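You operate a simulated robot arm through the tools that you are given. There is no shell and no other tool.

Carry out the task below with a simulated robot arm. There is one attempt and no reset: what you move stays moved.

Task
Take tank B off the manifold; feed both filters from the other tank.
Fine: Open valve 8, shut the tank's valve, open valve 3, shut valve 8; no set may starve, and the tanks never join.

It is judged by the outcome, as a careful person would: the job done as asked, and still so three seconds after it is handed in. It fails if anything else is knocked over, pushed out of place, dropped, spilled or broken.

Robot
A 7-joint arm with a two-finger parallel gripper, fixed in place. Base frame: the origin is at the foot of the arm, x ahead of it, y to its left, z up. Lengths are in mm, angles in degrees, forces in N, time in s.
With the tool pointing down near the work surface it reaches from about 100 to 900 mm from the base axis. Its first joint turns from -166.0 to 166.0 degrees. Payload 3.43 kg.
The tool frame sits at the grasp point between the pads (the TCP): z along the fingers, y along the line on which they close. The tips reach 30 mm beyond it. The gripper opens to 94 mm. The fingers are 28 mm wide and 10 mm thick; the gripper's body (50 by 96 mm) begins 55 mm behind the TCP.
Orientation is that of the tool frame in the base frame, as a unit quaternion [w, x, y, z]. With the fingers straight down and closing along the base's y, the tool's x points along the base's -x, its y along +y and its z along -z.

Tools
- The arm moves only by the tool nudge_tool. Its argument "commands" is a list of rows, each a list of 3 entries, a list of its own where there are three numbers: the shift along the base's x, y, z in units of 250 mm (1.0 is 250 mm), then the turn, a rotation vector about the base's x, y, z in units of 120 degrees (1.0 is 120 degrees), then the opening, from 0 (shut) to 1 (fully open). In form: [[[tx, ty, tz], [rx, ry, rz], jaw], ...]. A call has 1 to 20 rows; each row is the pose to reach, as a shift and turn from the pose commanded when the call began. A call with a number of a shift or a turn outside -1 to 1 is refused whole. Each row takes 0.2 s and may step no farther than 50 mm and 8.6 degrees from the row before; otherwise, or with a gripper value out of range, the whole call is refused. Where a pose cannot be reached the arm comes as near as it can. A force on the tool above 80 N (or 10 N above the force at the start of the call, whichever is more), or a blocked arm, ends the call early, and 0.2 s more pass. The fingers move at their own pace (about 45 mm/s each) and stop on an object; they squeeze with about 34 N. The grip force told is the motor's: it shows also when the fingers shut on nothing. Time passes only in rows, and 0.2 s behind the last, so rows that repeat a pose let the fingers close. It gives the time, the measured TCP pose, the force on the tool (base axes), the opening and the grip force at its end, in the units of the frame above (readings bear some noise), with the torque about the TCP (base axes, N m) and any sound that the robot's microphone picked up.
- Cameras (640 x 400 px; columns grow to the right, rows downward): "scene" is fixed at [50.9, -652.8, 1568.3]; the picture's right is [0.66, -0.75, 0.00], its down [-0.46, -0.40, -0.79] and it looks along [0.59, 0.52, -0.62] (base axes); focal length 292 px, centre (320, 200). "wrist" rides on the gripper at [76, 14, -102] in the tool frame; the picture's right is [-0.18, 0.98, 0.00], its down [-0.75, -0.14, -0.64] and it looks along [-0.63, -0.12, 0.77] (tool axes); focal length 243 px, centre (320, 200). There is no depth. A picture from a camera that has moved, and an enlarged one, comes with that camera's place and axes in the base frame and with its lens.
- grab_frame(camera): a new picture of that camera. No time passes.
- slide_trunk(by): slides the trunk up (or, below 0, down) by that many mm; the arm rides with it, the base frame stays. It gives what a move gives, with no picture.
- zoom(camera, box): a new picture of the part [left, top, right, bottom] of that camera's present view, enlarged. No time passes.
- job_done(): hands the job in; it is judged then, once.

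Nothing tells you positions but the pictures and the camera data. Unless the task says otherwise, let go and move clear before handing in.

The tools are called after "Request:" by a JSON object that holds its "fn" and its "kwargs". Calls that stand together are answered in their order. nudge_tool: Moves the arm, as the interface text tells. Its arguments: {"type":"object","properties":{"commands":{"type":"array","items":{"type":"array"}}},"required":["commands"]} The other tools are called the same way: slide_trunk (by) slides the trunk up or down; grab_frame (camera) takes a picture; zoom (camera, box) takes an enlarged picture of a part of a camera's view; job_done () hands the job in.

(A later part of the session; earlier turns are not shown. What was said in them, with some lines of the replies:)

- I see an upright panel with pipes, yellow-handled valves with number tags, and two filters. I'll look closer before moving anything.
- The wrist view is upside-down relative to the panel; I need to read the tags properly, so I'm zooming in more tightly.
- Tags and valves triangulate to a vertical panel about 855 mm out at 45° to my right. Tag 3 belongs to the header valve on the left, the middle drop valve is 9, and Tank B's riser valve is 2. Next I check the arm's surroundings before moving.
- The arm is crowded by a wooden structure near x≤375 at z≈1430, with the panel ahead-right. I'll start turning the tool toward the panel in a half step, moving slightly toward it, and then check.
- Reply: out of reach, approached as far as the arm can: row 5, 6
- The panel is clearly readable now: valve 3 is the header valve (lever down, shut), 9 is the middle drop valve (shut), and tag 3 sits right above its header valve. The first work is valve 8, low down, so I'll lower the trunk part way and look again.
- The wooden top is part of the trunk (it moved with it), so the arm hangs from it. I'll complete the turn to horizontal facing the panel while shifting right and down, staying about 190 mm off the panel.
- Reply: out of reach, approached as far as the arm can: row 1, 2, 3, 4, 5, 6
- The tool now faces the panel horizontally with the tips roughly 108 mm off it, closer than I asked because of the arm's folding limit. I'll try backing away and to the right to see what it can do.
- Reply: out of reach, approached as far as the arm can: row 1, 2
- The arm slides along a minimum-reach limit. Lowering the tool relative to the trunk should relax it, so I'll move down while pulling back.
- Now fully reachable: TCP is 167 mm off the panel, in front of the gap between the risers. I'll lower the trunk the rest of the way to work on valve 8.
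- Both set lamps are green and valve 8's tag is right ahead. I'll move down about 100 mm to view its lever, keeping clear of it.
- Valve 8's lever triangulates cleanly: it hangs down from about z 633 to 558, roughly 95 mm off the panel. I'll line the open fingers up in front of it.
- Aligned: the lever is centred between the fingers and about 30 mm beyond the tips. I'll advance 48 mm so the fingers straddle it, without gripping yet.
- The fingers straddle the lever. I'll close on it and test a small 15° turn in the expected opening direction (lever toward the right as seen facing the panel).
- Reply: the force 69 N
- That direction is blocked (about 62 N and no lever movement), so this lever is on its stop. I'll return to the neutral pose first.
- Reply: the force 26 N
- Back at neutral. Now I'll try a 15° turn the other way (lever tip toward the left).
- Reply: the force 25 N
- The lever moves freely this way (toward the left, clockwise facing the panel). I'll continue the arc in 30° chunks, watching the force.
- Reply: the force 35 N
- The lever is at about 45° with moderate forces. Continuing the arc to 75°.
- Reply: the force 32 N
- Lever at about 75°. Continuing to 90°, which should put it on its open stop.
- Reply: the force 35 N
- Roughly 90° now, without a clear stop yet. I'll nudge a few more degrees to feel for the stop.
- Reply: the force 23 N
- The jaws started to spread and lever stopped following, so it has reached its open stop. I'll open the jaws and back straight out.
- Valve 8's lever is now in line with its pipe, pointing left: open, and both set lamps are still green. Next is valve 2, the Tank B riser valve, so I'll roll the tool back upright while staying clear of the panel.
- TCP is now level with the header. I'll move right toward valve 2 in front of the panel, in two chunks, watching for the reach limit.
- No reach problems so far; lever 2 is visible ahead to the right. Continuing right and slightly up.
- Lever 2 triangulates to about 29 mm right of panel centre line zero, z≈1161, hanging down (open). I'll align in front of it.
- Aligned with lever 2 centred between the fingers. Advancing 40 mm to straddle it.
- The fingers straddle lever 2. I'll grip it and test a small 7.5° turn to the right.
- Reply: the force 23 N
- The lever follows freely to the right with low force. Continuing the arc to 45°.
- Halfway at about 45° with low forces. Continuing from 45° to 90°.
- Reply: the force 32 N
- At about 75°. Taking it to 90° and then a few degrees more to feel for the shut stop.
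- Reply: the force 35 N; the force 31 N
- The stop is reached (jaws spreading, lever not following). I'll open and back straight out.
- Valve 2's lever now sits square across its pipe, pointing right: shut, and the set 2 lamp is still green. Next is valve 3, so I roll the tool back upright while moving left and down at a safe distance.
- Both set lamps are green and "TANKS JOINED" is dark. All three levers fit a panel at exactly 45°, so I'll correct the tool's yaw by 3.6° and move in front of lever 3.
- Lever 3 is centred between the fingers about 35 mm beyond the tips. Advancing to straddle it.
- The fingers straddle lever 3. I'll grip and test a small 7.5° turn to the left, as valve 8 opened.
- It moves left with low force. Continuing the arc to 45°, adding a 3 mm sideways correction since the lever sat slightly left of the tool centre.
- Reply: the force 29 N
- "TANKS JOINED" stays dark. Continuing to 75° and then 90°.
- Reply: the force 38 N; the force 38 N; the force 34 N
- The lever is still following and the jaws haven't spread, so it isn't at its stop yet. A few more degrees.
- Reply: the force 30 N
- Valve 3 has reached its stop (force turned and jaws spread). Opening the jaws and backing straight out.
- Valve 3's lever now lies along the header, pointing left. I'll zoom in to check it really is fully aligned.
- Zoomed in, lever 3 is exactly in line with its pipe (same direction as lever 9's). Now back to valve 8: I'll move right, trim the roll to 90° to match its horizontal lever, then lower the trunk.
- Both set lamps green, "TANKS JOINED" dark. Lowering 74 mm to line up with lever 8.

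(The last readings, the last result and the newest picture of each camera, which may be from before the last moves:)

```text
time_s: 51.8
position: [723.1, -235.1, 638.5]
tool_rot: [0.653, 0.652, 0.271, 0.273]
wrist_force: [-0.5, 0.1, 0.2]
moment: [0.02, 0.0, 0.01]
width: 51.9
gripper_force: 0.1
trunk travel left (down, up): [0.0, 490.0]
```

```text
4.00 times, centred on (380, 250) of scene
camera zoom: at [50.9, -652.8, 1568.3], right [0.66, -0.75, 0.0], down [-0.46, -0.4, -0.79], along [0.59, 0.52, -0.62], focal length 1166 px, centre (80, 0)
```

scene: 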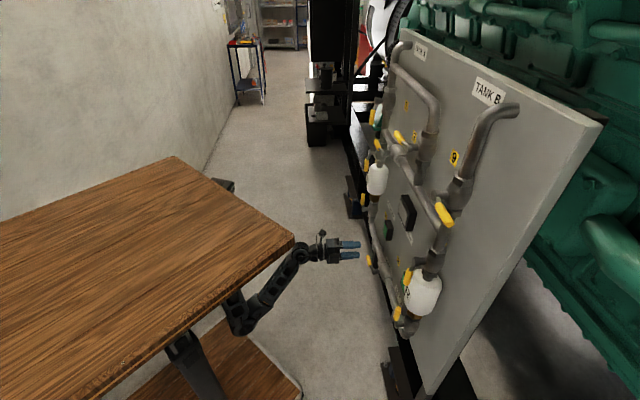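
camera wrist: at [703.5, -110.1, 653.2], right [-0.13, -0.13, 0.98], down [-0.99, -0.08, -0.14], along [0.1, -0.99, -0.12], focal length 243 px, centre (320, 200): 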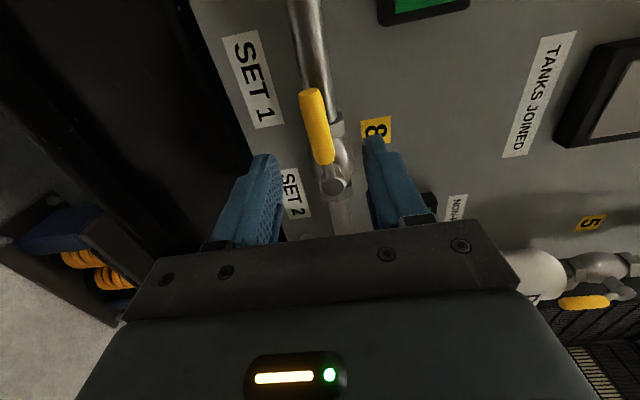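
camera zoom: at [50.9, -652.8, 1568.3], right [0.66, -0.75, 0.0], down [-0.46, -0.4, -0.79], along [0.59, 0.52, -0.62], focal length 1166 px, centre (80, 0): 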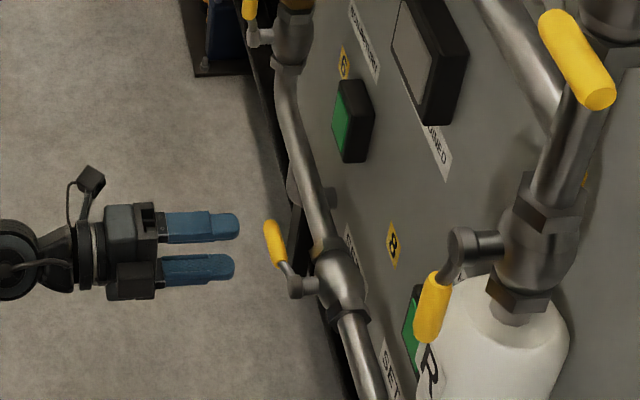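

Lever 8 is well centred between the fingers. Advancing 50 mm to straddle it.

Request:
{"fn": "nudge_tool", "kwargs": {"commands": [[[0.047, -0.047, -0.004], [0, 0, 0], 0.55], [[0.094, -0.094, -0.008], [0, 0, 0], 0.55], [[0.141, -0.141, -0.008], [0, 0, 0], 0.55]]}}

Request:
{"fn": "grab_frame", "kwargs": {"camera": "wrist"}}

Request:
{"fn": "zoom", "kwargs": {"camera": "scene", "box": [300, 200, 460, 300]}}

```text
time_s: 52.6
position: [760.3, -270.7, 635.0]
tool_rot: [0.653, 0.653, 0.27, 0.272]
wrist_force: [0.1, 0.0, -0.4]
moment: [-0.01, 0.03, 0.0]
width: 51.4
gripper_force: 0.1
trunk travel left (down, up): [0.0, 490.0]
```

```text
taken
camera wrist: at [739.6, -146.3, 649.5], right [-0.13, -0.13, 0.98], down [-0.99, -0.08, -0.14], along [0.1, -0.99, -0.12], focal length 243 px, centre (320, 200)
```

wrist: 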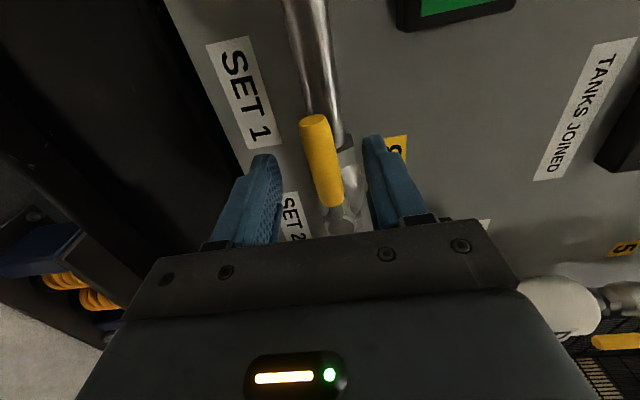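

```text
4.00 times, centred on (380, 250) of scene
camera zoom: at [50.9, -652.8, 1568.3], right [0.66, -0.75, 0.0], down [-0.46, -0.4, -0.79], along [0.59, 0.52, -0.62], focal length 1166 px, centre (80, 0)
```

zoom: 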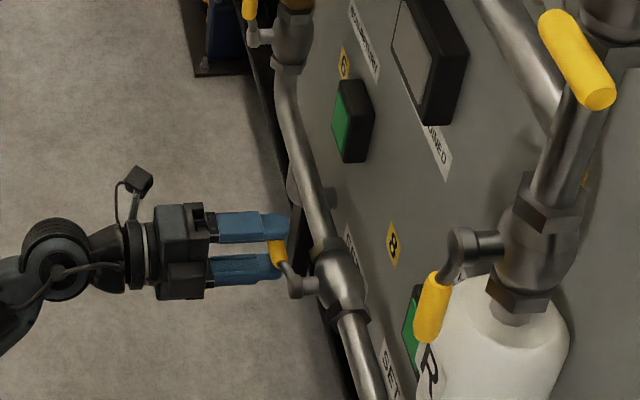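

Gripping lever 8 and turning it back down toward its shut position, first half.

Request:
{"fn": "nudge_tool", "kwargs": {"commands": [[[0, 0, 0], [0, 0, 0], 0.1], [[0, 0, 0], [0, 0, 0], 0.1], [[0, 0, 0], [0, 0, 0], 0.1], [[0, 0, 0], [0, 0, 0], 0.1]]}}

Request:
{"fn": "nudge_tool", "kwargs": {"commands": [[[-0.0014, -0.0014, -0.0298], [-0.0442, 0.0442, 0], 0.1], [[-0.0055, -0.0055, -0.059], [-0.0884, 0.0884, 0], 0.1], [[-0.0123, -0.0123, -0.0873], [-0.1326, 0.1326, 0], 0.1], [[-0.0216, -0.0216, -0.114], [-0.1768, 0.1768, 0], 0.1], [[-0.0333, -0.0333, -0.1388], [-0.221, 0.221, 0], 0.1], [[-0.0472, -0.0472, -0.1612], [-0.2652, 0.2652, 0], 0.1]]}}

Request:
{"fn": "grab_frame", "kwargs": {"camera": "wrist"}}

Request:
{"fn": "zoom", "kwargs": {"camera": "scene", "box": [300, 200, 460, 300]}}

```text
time_s: 53.6
position: [760.2, -271.7, 638.2]
tool_rot: [0.655, 0.651, 0.27, 0.272]
wrist_force: [4.3, -3.5, 18.2]
moment: [-0.95, 0.56, 0.1]
width: 16.1
gripper_force: 45.2
trunk travel left (down, up): [0.0, 490.0]
```

```text
time_s: 55.0
position: [746.3, -282.0, 595.9]
tool_rot: [0.71, 0.497, 0.499, 0.0]
wrist_force: [9.5, -9.3, 34.3]
moment: [-1.3, 0.46, 0.0]
width: 16.4
gripper_force: 45.2
trunk travel left (down, up): [0.0, 490.0]
```

```text
taken
camera wrist: at [717.6, -165.7, 553.1], right [0.39, 0.4, 0.83], down [-0.9, 0.01, 0.43], along [0.17, -0.91, 0.37], focal length 243 px, centre (320, 200)
```

wrist: 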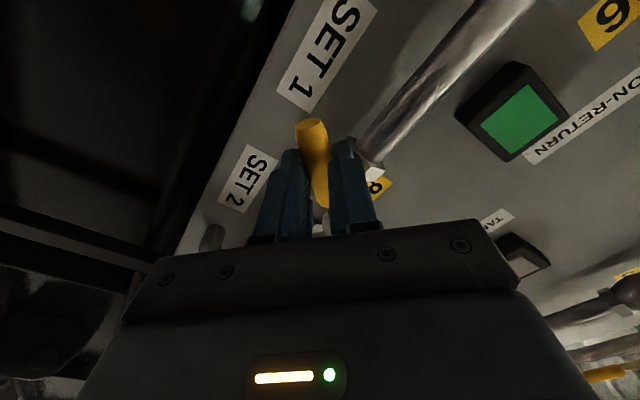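

```text
4.00 times, centred on (380, 250) of scene
camera zoom: at [50.9, -652.8, 1568.3], right [0.66, -0.75, 0.0], down [-0.46, -0.4, -0.79], along [0.59, 0.52, -0.62], focal length 1166 px, centre (80, 0)
```

zoom: 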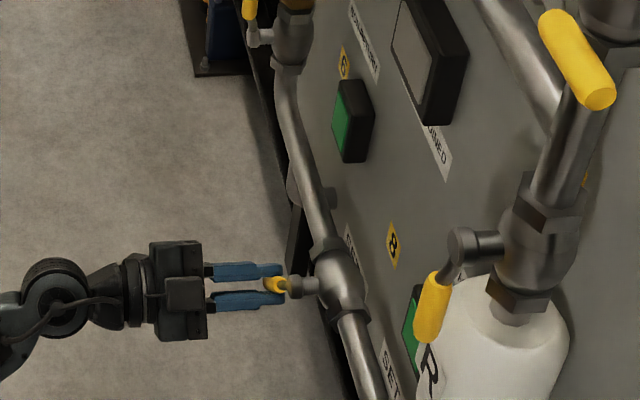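

Half way back. Continuing down to the shut position.

Request:
{"fn": "nudge_tool", "kwargs": {"commands": [[[-0.0159, -0.0159, -0.0157], [-0.0442, 0.0442, 0], 0.1], [[-0.0334, -0.0334, -0.0302], [-0.0884, 0.0884, 0], 0.1], [[-0.0523, -0.0523, -0.0424], [-0.1326, 0.1326, 0], 0.1], [[-0.0723, -0.0723, -0.051], [-0.1768, 0.1768, 0], 0.1], [[-0.093, -0.093, -0.0568], [-0.221, 0.221, 0], 0.1]]}}

Request:
{"fn": "nudge_tool", "kwargs": {"commands": [[[-0.0105, -0.0105, -0.002], [-0.0221, 0.0221, 0], 0.1], [[-0.021, -0.021, -0.002], [-0.0442, 0.0442, 0], 0.1]]}}

Request:
{"fn": "grab_frame", "kwargs": {"camera": "wrist"}}

Request:
{"fn": "zoom", "kwargs": {"camera": "scene", "box": [300, 200, 460, 300]}}

```text
time_s: 56.2
position: [723.1, -303.7, 581.2]
tool_rot: [0.671, 0.311, 0.634, -0.227]
wrist_force: [20.0, 3.8, 27.1]
moment: [-0.9, 0.72, 0.35]
width: 15.1
gripper_force: 45.0
trunk travel left (down, up): [0.0, 490.0]
```

```text
time_s: 56.8
position: [718.0, -309.1, 580.2]
tool_rot: [0.655, 0.269, 0.653, -0.269]
wrist_force: [27.0, 5.5, 25.4]
moment: [-0.64, -0.11, 0.5]
width: 15.0
gripper_force: 45.1
trunk travel left (down, up): [0.0, 490.0]
```

```text
taken
camera wrist: at [654.1, -227.7, 504.7], right [0.69, 0.7, 0.19], down [-0.56, 0.35, 0.75], along [0.46, -0.62, 0.63], focal length 243 px, centre (320, 200)
```

wrist: 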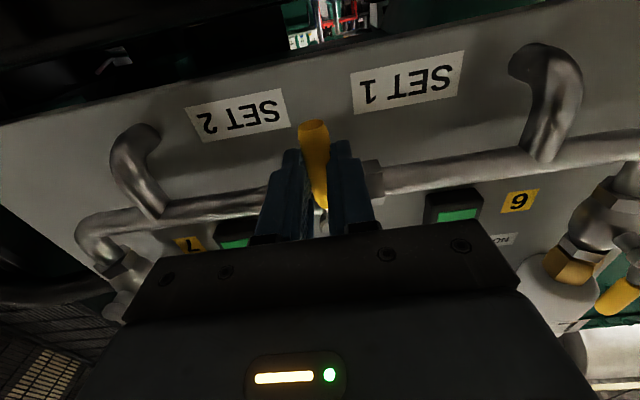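

```text
4.00 times, centred on (380, 250) of scene
camera zoom: at [50.9, -652.8, 1568.3], right [0.66, -0.75, 0.0], down [-0.46, -0.4, -0.79], along [0.59, 0.52, -0.62], focal length 1166 px, centre (80, 0)
```

zoom: 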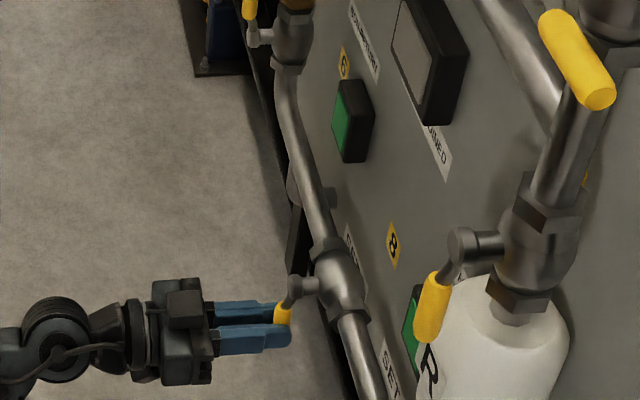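

Nearly at the shut position, both lamps green. I'll press a few degrees more to be sure it's on its stop.

Request:
{"fn": "nudge_tool", "kwargs": {"commands": [[[-0.008, -0.008, 0], [-0.0177, 0.0177, 0], 0.1], [[-0.016, -0.016, 0], [-0.0354, 0.0354, 0], 0.1]]}}

```text
time_s: 57.4
position: [715.4, -309.5, 579.4]
tool_rot: [0.64, 0.233, 0.667, -0.3]
wrist_force: [42.5, 16.7, 13.7]
moment: [0.81, -1.27, 0.91]
width: 16.9
gripper_force: 45.2
trunk travel left (down, up): [0.0, 490.0]
```

The stop is felt (force up, jaws spreading). Opening and backing out.

Request:
{"fn": "nudge_tool", "kwargs": {"commands": [[[0.008, 0.008, 0], [0, 0, 0], 0.55], [[0.008, 0.008, 0], [0, 0, 0], 0.55], [[0.008, 0.008, 0], [0, 0, 0], 0.55], [[-0.042, 0.058, 0], [0, 0, 0], 0.55], [[-0.092, 0.108, 0], [0, 0, 0], 0.55], [[-0.142, 0.158, 0], [0, 0, 0], 0.55], [[-0.192, 0.208, 0], [0, 0, 0], 0.55]]}}

Request:
{"fn": "grab_frame", "kwargs": {"camera": "wrist"}}

Request:
{"fn": "zoom", "kwargs": {"camera": "scene", "box": [300, 200, 460, 300]}}

Request:
{"fn": "zoom", "kwargs": {"camera": "scene", "box": [340, 90, 500, 220]}}

```text
time_s: 59.0
position: [663.9, -260.4, 579.6]
tool_rot: [0.638, 0.236, 0.667, -0.305]
wrist_force: [1.0, -0.7, 0.0]
moment: [-0.01, -0.02, 0.01]
width: 51.7
gripper_force: 0.0
trunk travel left (down, up): [0.0, 490.0]
```

```text
taken
camera wrist: at [594.6, -185.1, 503.3], right [0.7, 0.7, 0.08], down [-0.5, 0.41, 0.77], along [0.51, -0.58, 0.64], focal length 243 px, centre (320, 200)
```

wrist: 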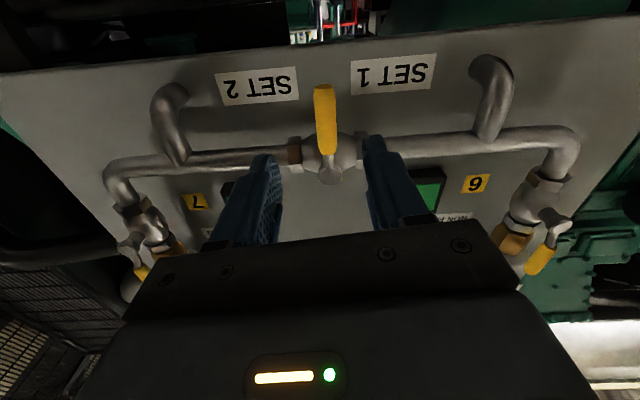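

```text
4.00 times, centred on (380, 250) of scene
camera zoom: at [50.9, -652.8, 1568.3], right [0.66, -0.75, 0.0], down [-0.46, -0.4, -0.79], along [0.59, 0.52, -0.62], focal length 1166 px, centre (80, 0)
```

zoom: 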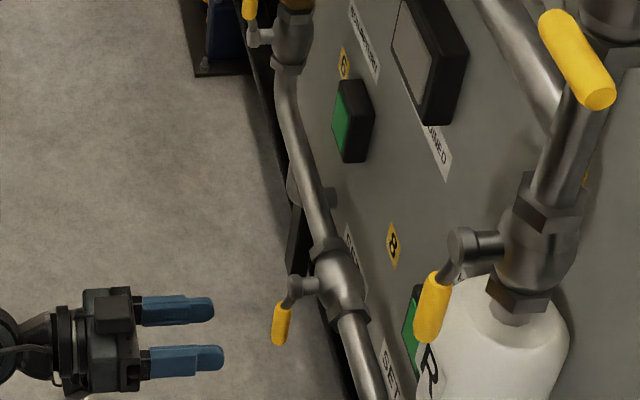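

```text
3.08 times, centred on (420, 155) of scene
camera zoom: at [50.9, -652.8, 1568.3], right [0.66, -0.75, 0.0], down [-0.46, -0.4, -0.79], along [0.59, 0.52, -0.62], focal length 897 px, centre (12, 338)
```

zoom: 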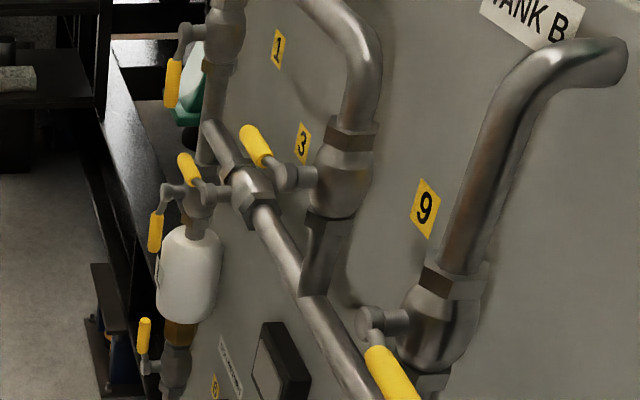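

Valve 8 is back down (shut), valve 2 shut, valve 3 open. I'll move further clear and check both lamps once more.

Request:
{"fn": "nudge_tool", "kwargs": {"commands": [[[-0.03, 0.03, 0.1], [0, 0, 0], 0.5], [[-0.06, 0.06, 0.22], [0, 0, 0], 0.5], [[-0.06, 0.06, 0.34], [0, 0, 0], 0.5], [[-0.06, 0.06, 0.46], [0, 0, 0], 0.5], [[-0.06, 0.06, 0.46], [0, 0, 0], 0.5]]}}

Request:
{"fn": "grab_frame", "kwargs": {"camera": "wrist"}}

Request:
{"fn": "grab_frame", "kwargs": {"camera": "scene"}}

Request:
{"fn": "zoom", "kwargs": {"camera": "scene", "box": [360, 190, 480, 270]}}

```text
time_s: 60.2
position: [651.9, -248.2, 695.6]
tool_rot: [0.638, 0.236, 0.667, -0.304]
wrist_force: [0.0, -0.7, 0.4]
moment: [0.05, -0.01, 0.03]
width: 47.4
gripper_force: 0.1
trunk travel left (down, up): [0.0, 490.0]
```

```text
taken
camera wrist: at [582.9, -173.0, 618.7], right [0.7, 0.71, 0.08], down [-0.5, 0.41, 0.76], along [0.51, -0.58, 0.64], focal length 243 px, centre (320, 200)
```

wrist: 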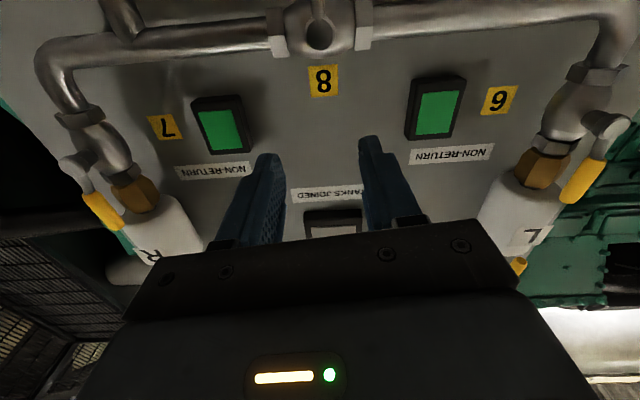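

```text
taken
```

scene: 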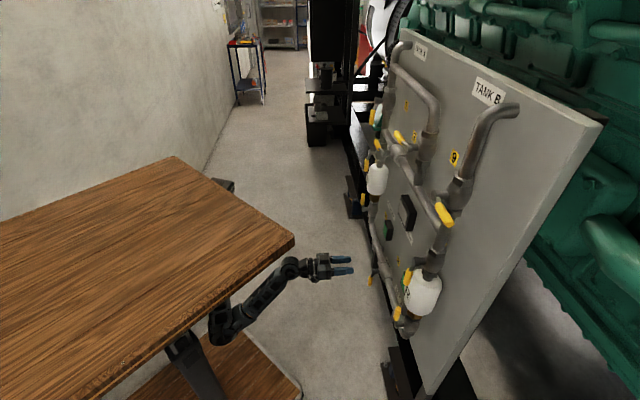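

```text
5.00 times, centred on (420, 230) of scene
camera zoom: at [50.9, -652.8, 1568.3], right [0.66, -0.75, 0.0], down [-0.46, -0.4, -0.79], along [0.59, 0.52, -0.62], focal length 1458 px, centre (-180, 50)
```

zoom: 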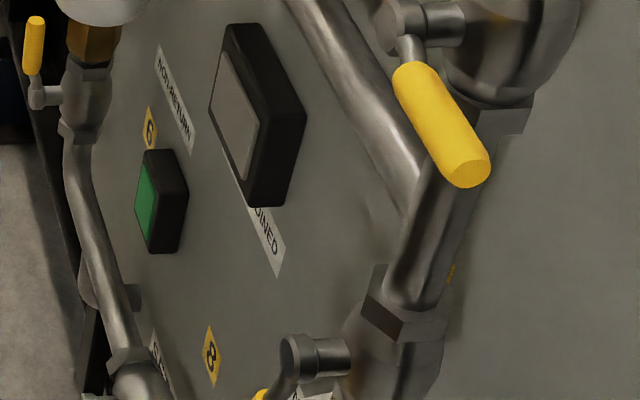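

Both set lamps are green, "TANKS JOINED" is dark, valve 8 is shut, valve 2 (Tank B) is shut and valve 3 is open. The gripper is open and clear of the panel, so I'm handing in.

Request:
{"fn": "job_done", "kwargs": {}}

```text
The job is handed in.
```

Tank B is off the manifold, and Tank A now feeds both filters through valve 3. When I handed in, both set lamps were green and the "TANKS JOINED" lamp was dark.

I worked in the order you gave:

1. **Valve 8 opened:** this joined the two sets at the bottom header. I first pressed its lever the wrong way against its stop, with about 62 N. It didn't move, so I turned it the other way.
2. **Valve 2 shut:** this is Tank B's valve, and its lever now sits square across its pipe.
3. **Valve 3 opened:** its lever now lies along the header. I picked it by its tag and left valve 9 (the middle drop valve) shut, as it was.
4. **Valve 8 shut again:** its lever is back down on its stop.

The "TANKS JOINED" lamp was dark and the set lamps were green in every picture where I could see them. Nothing was knocked or moved other than those three levers. The gripper is open and clear of the panel.
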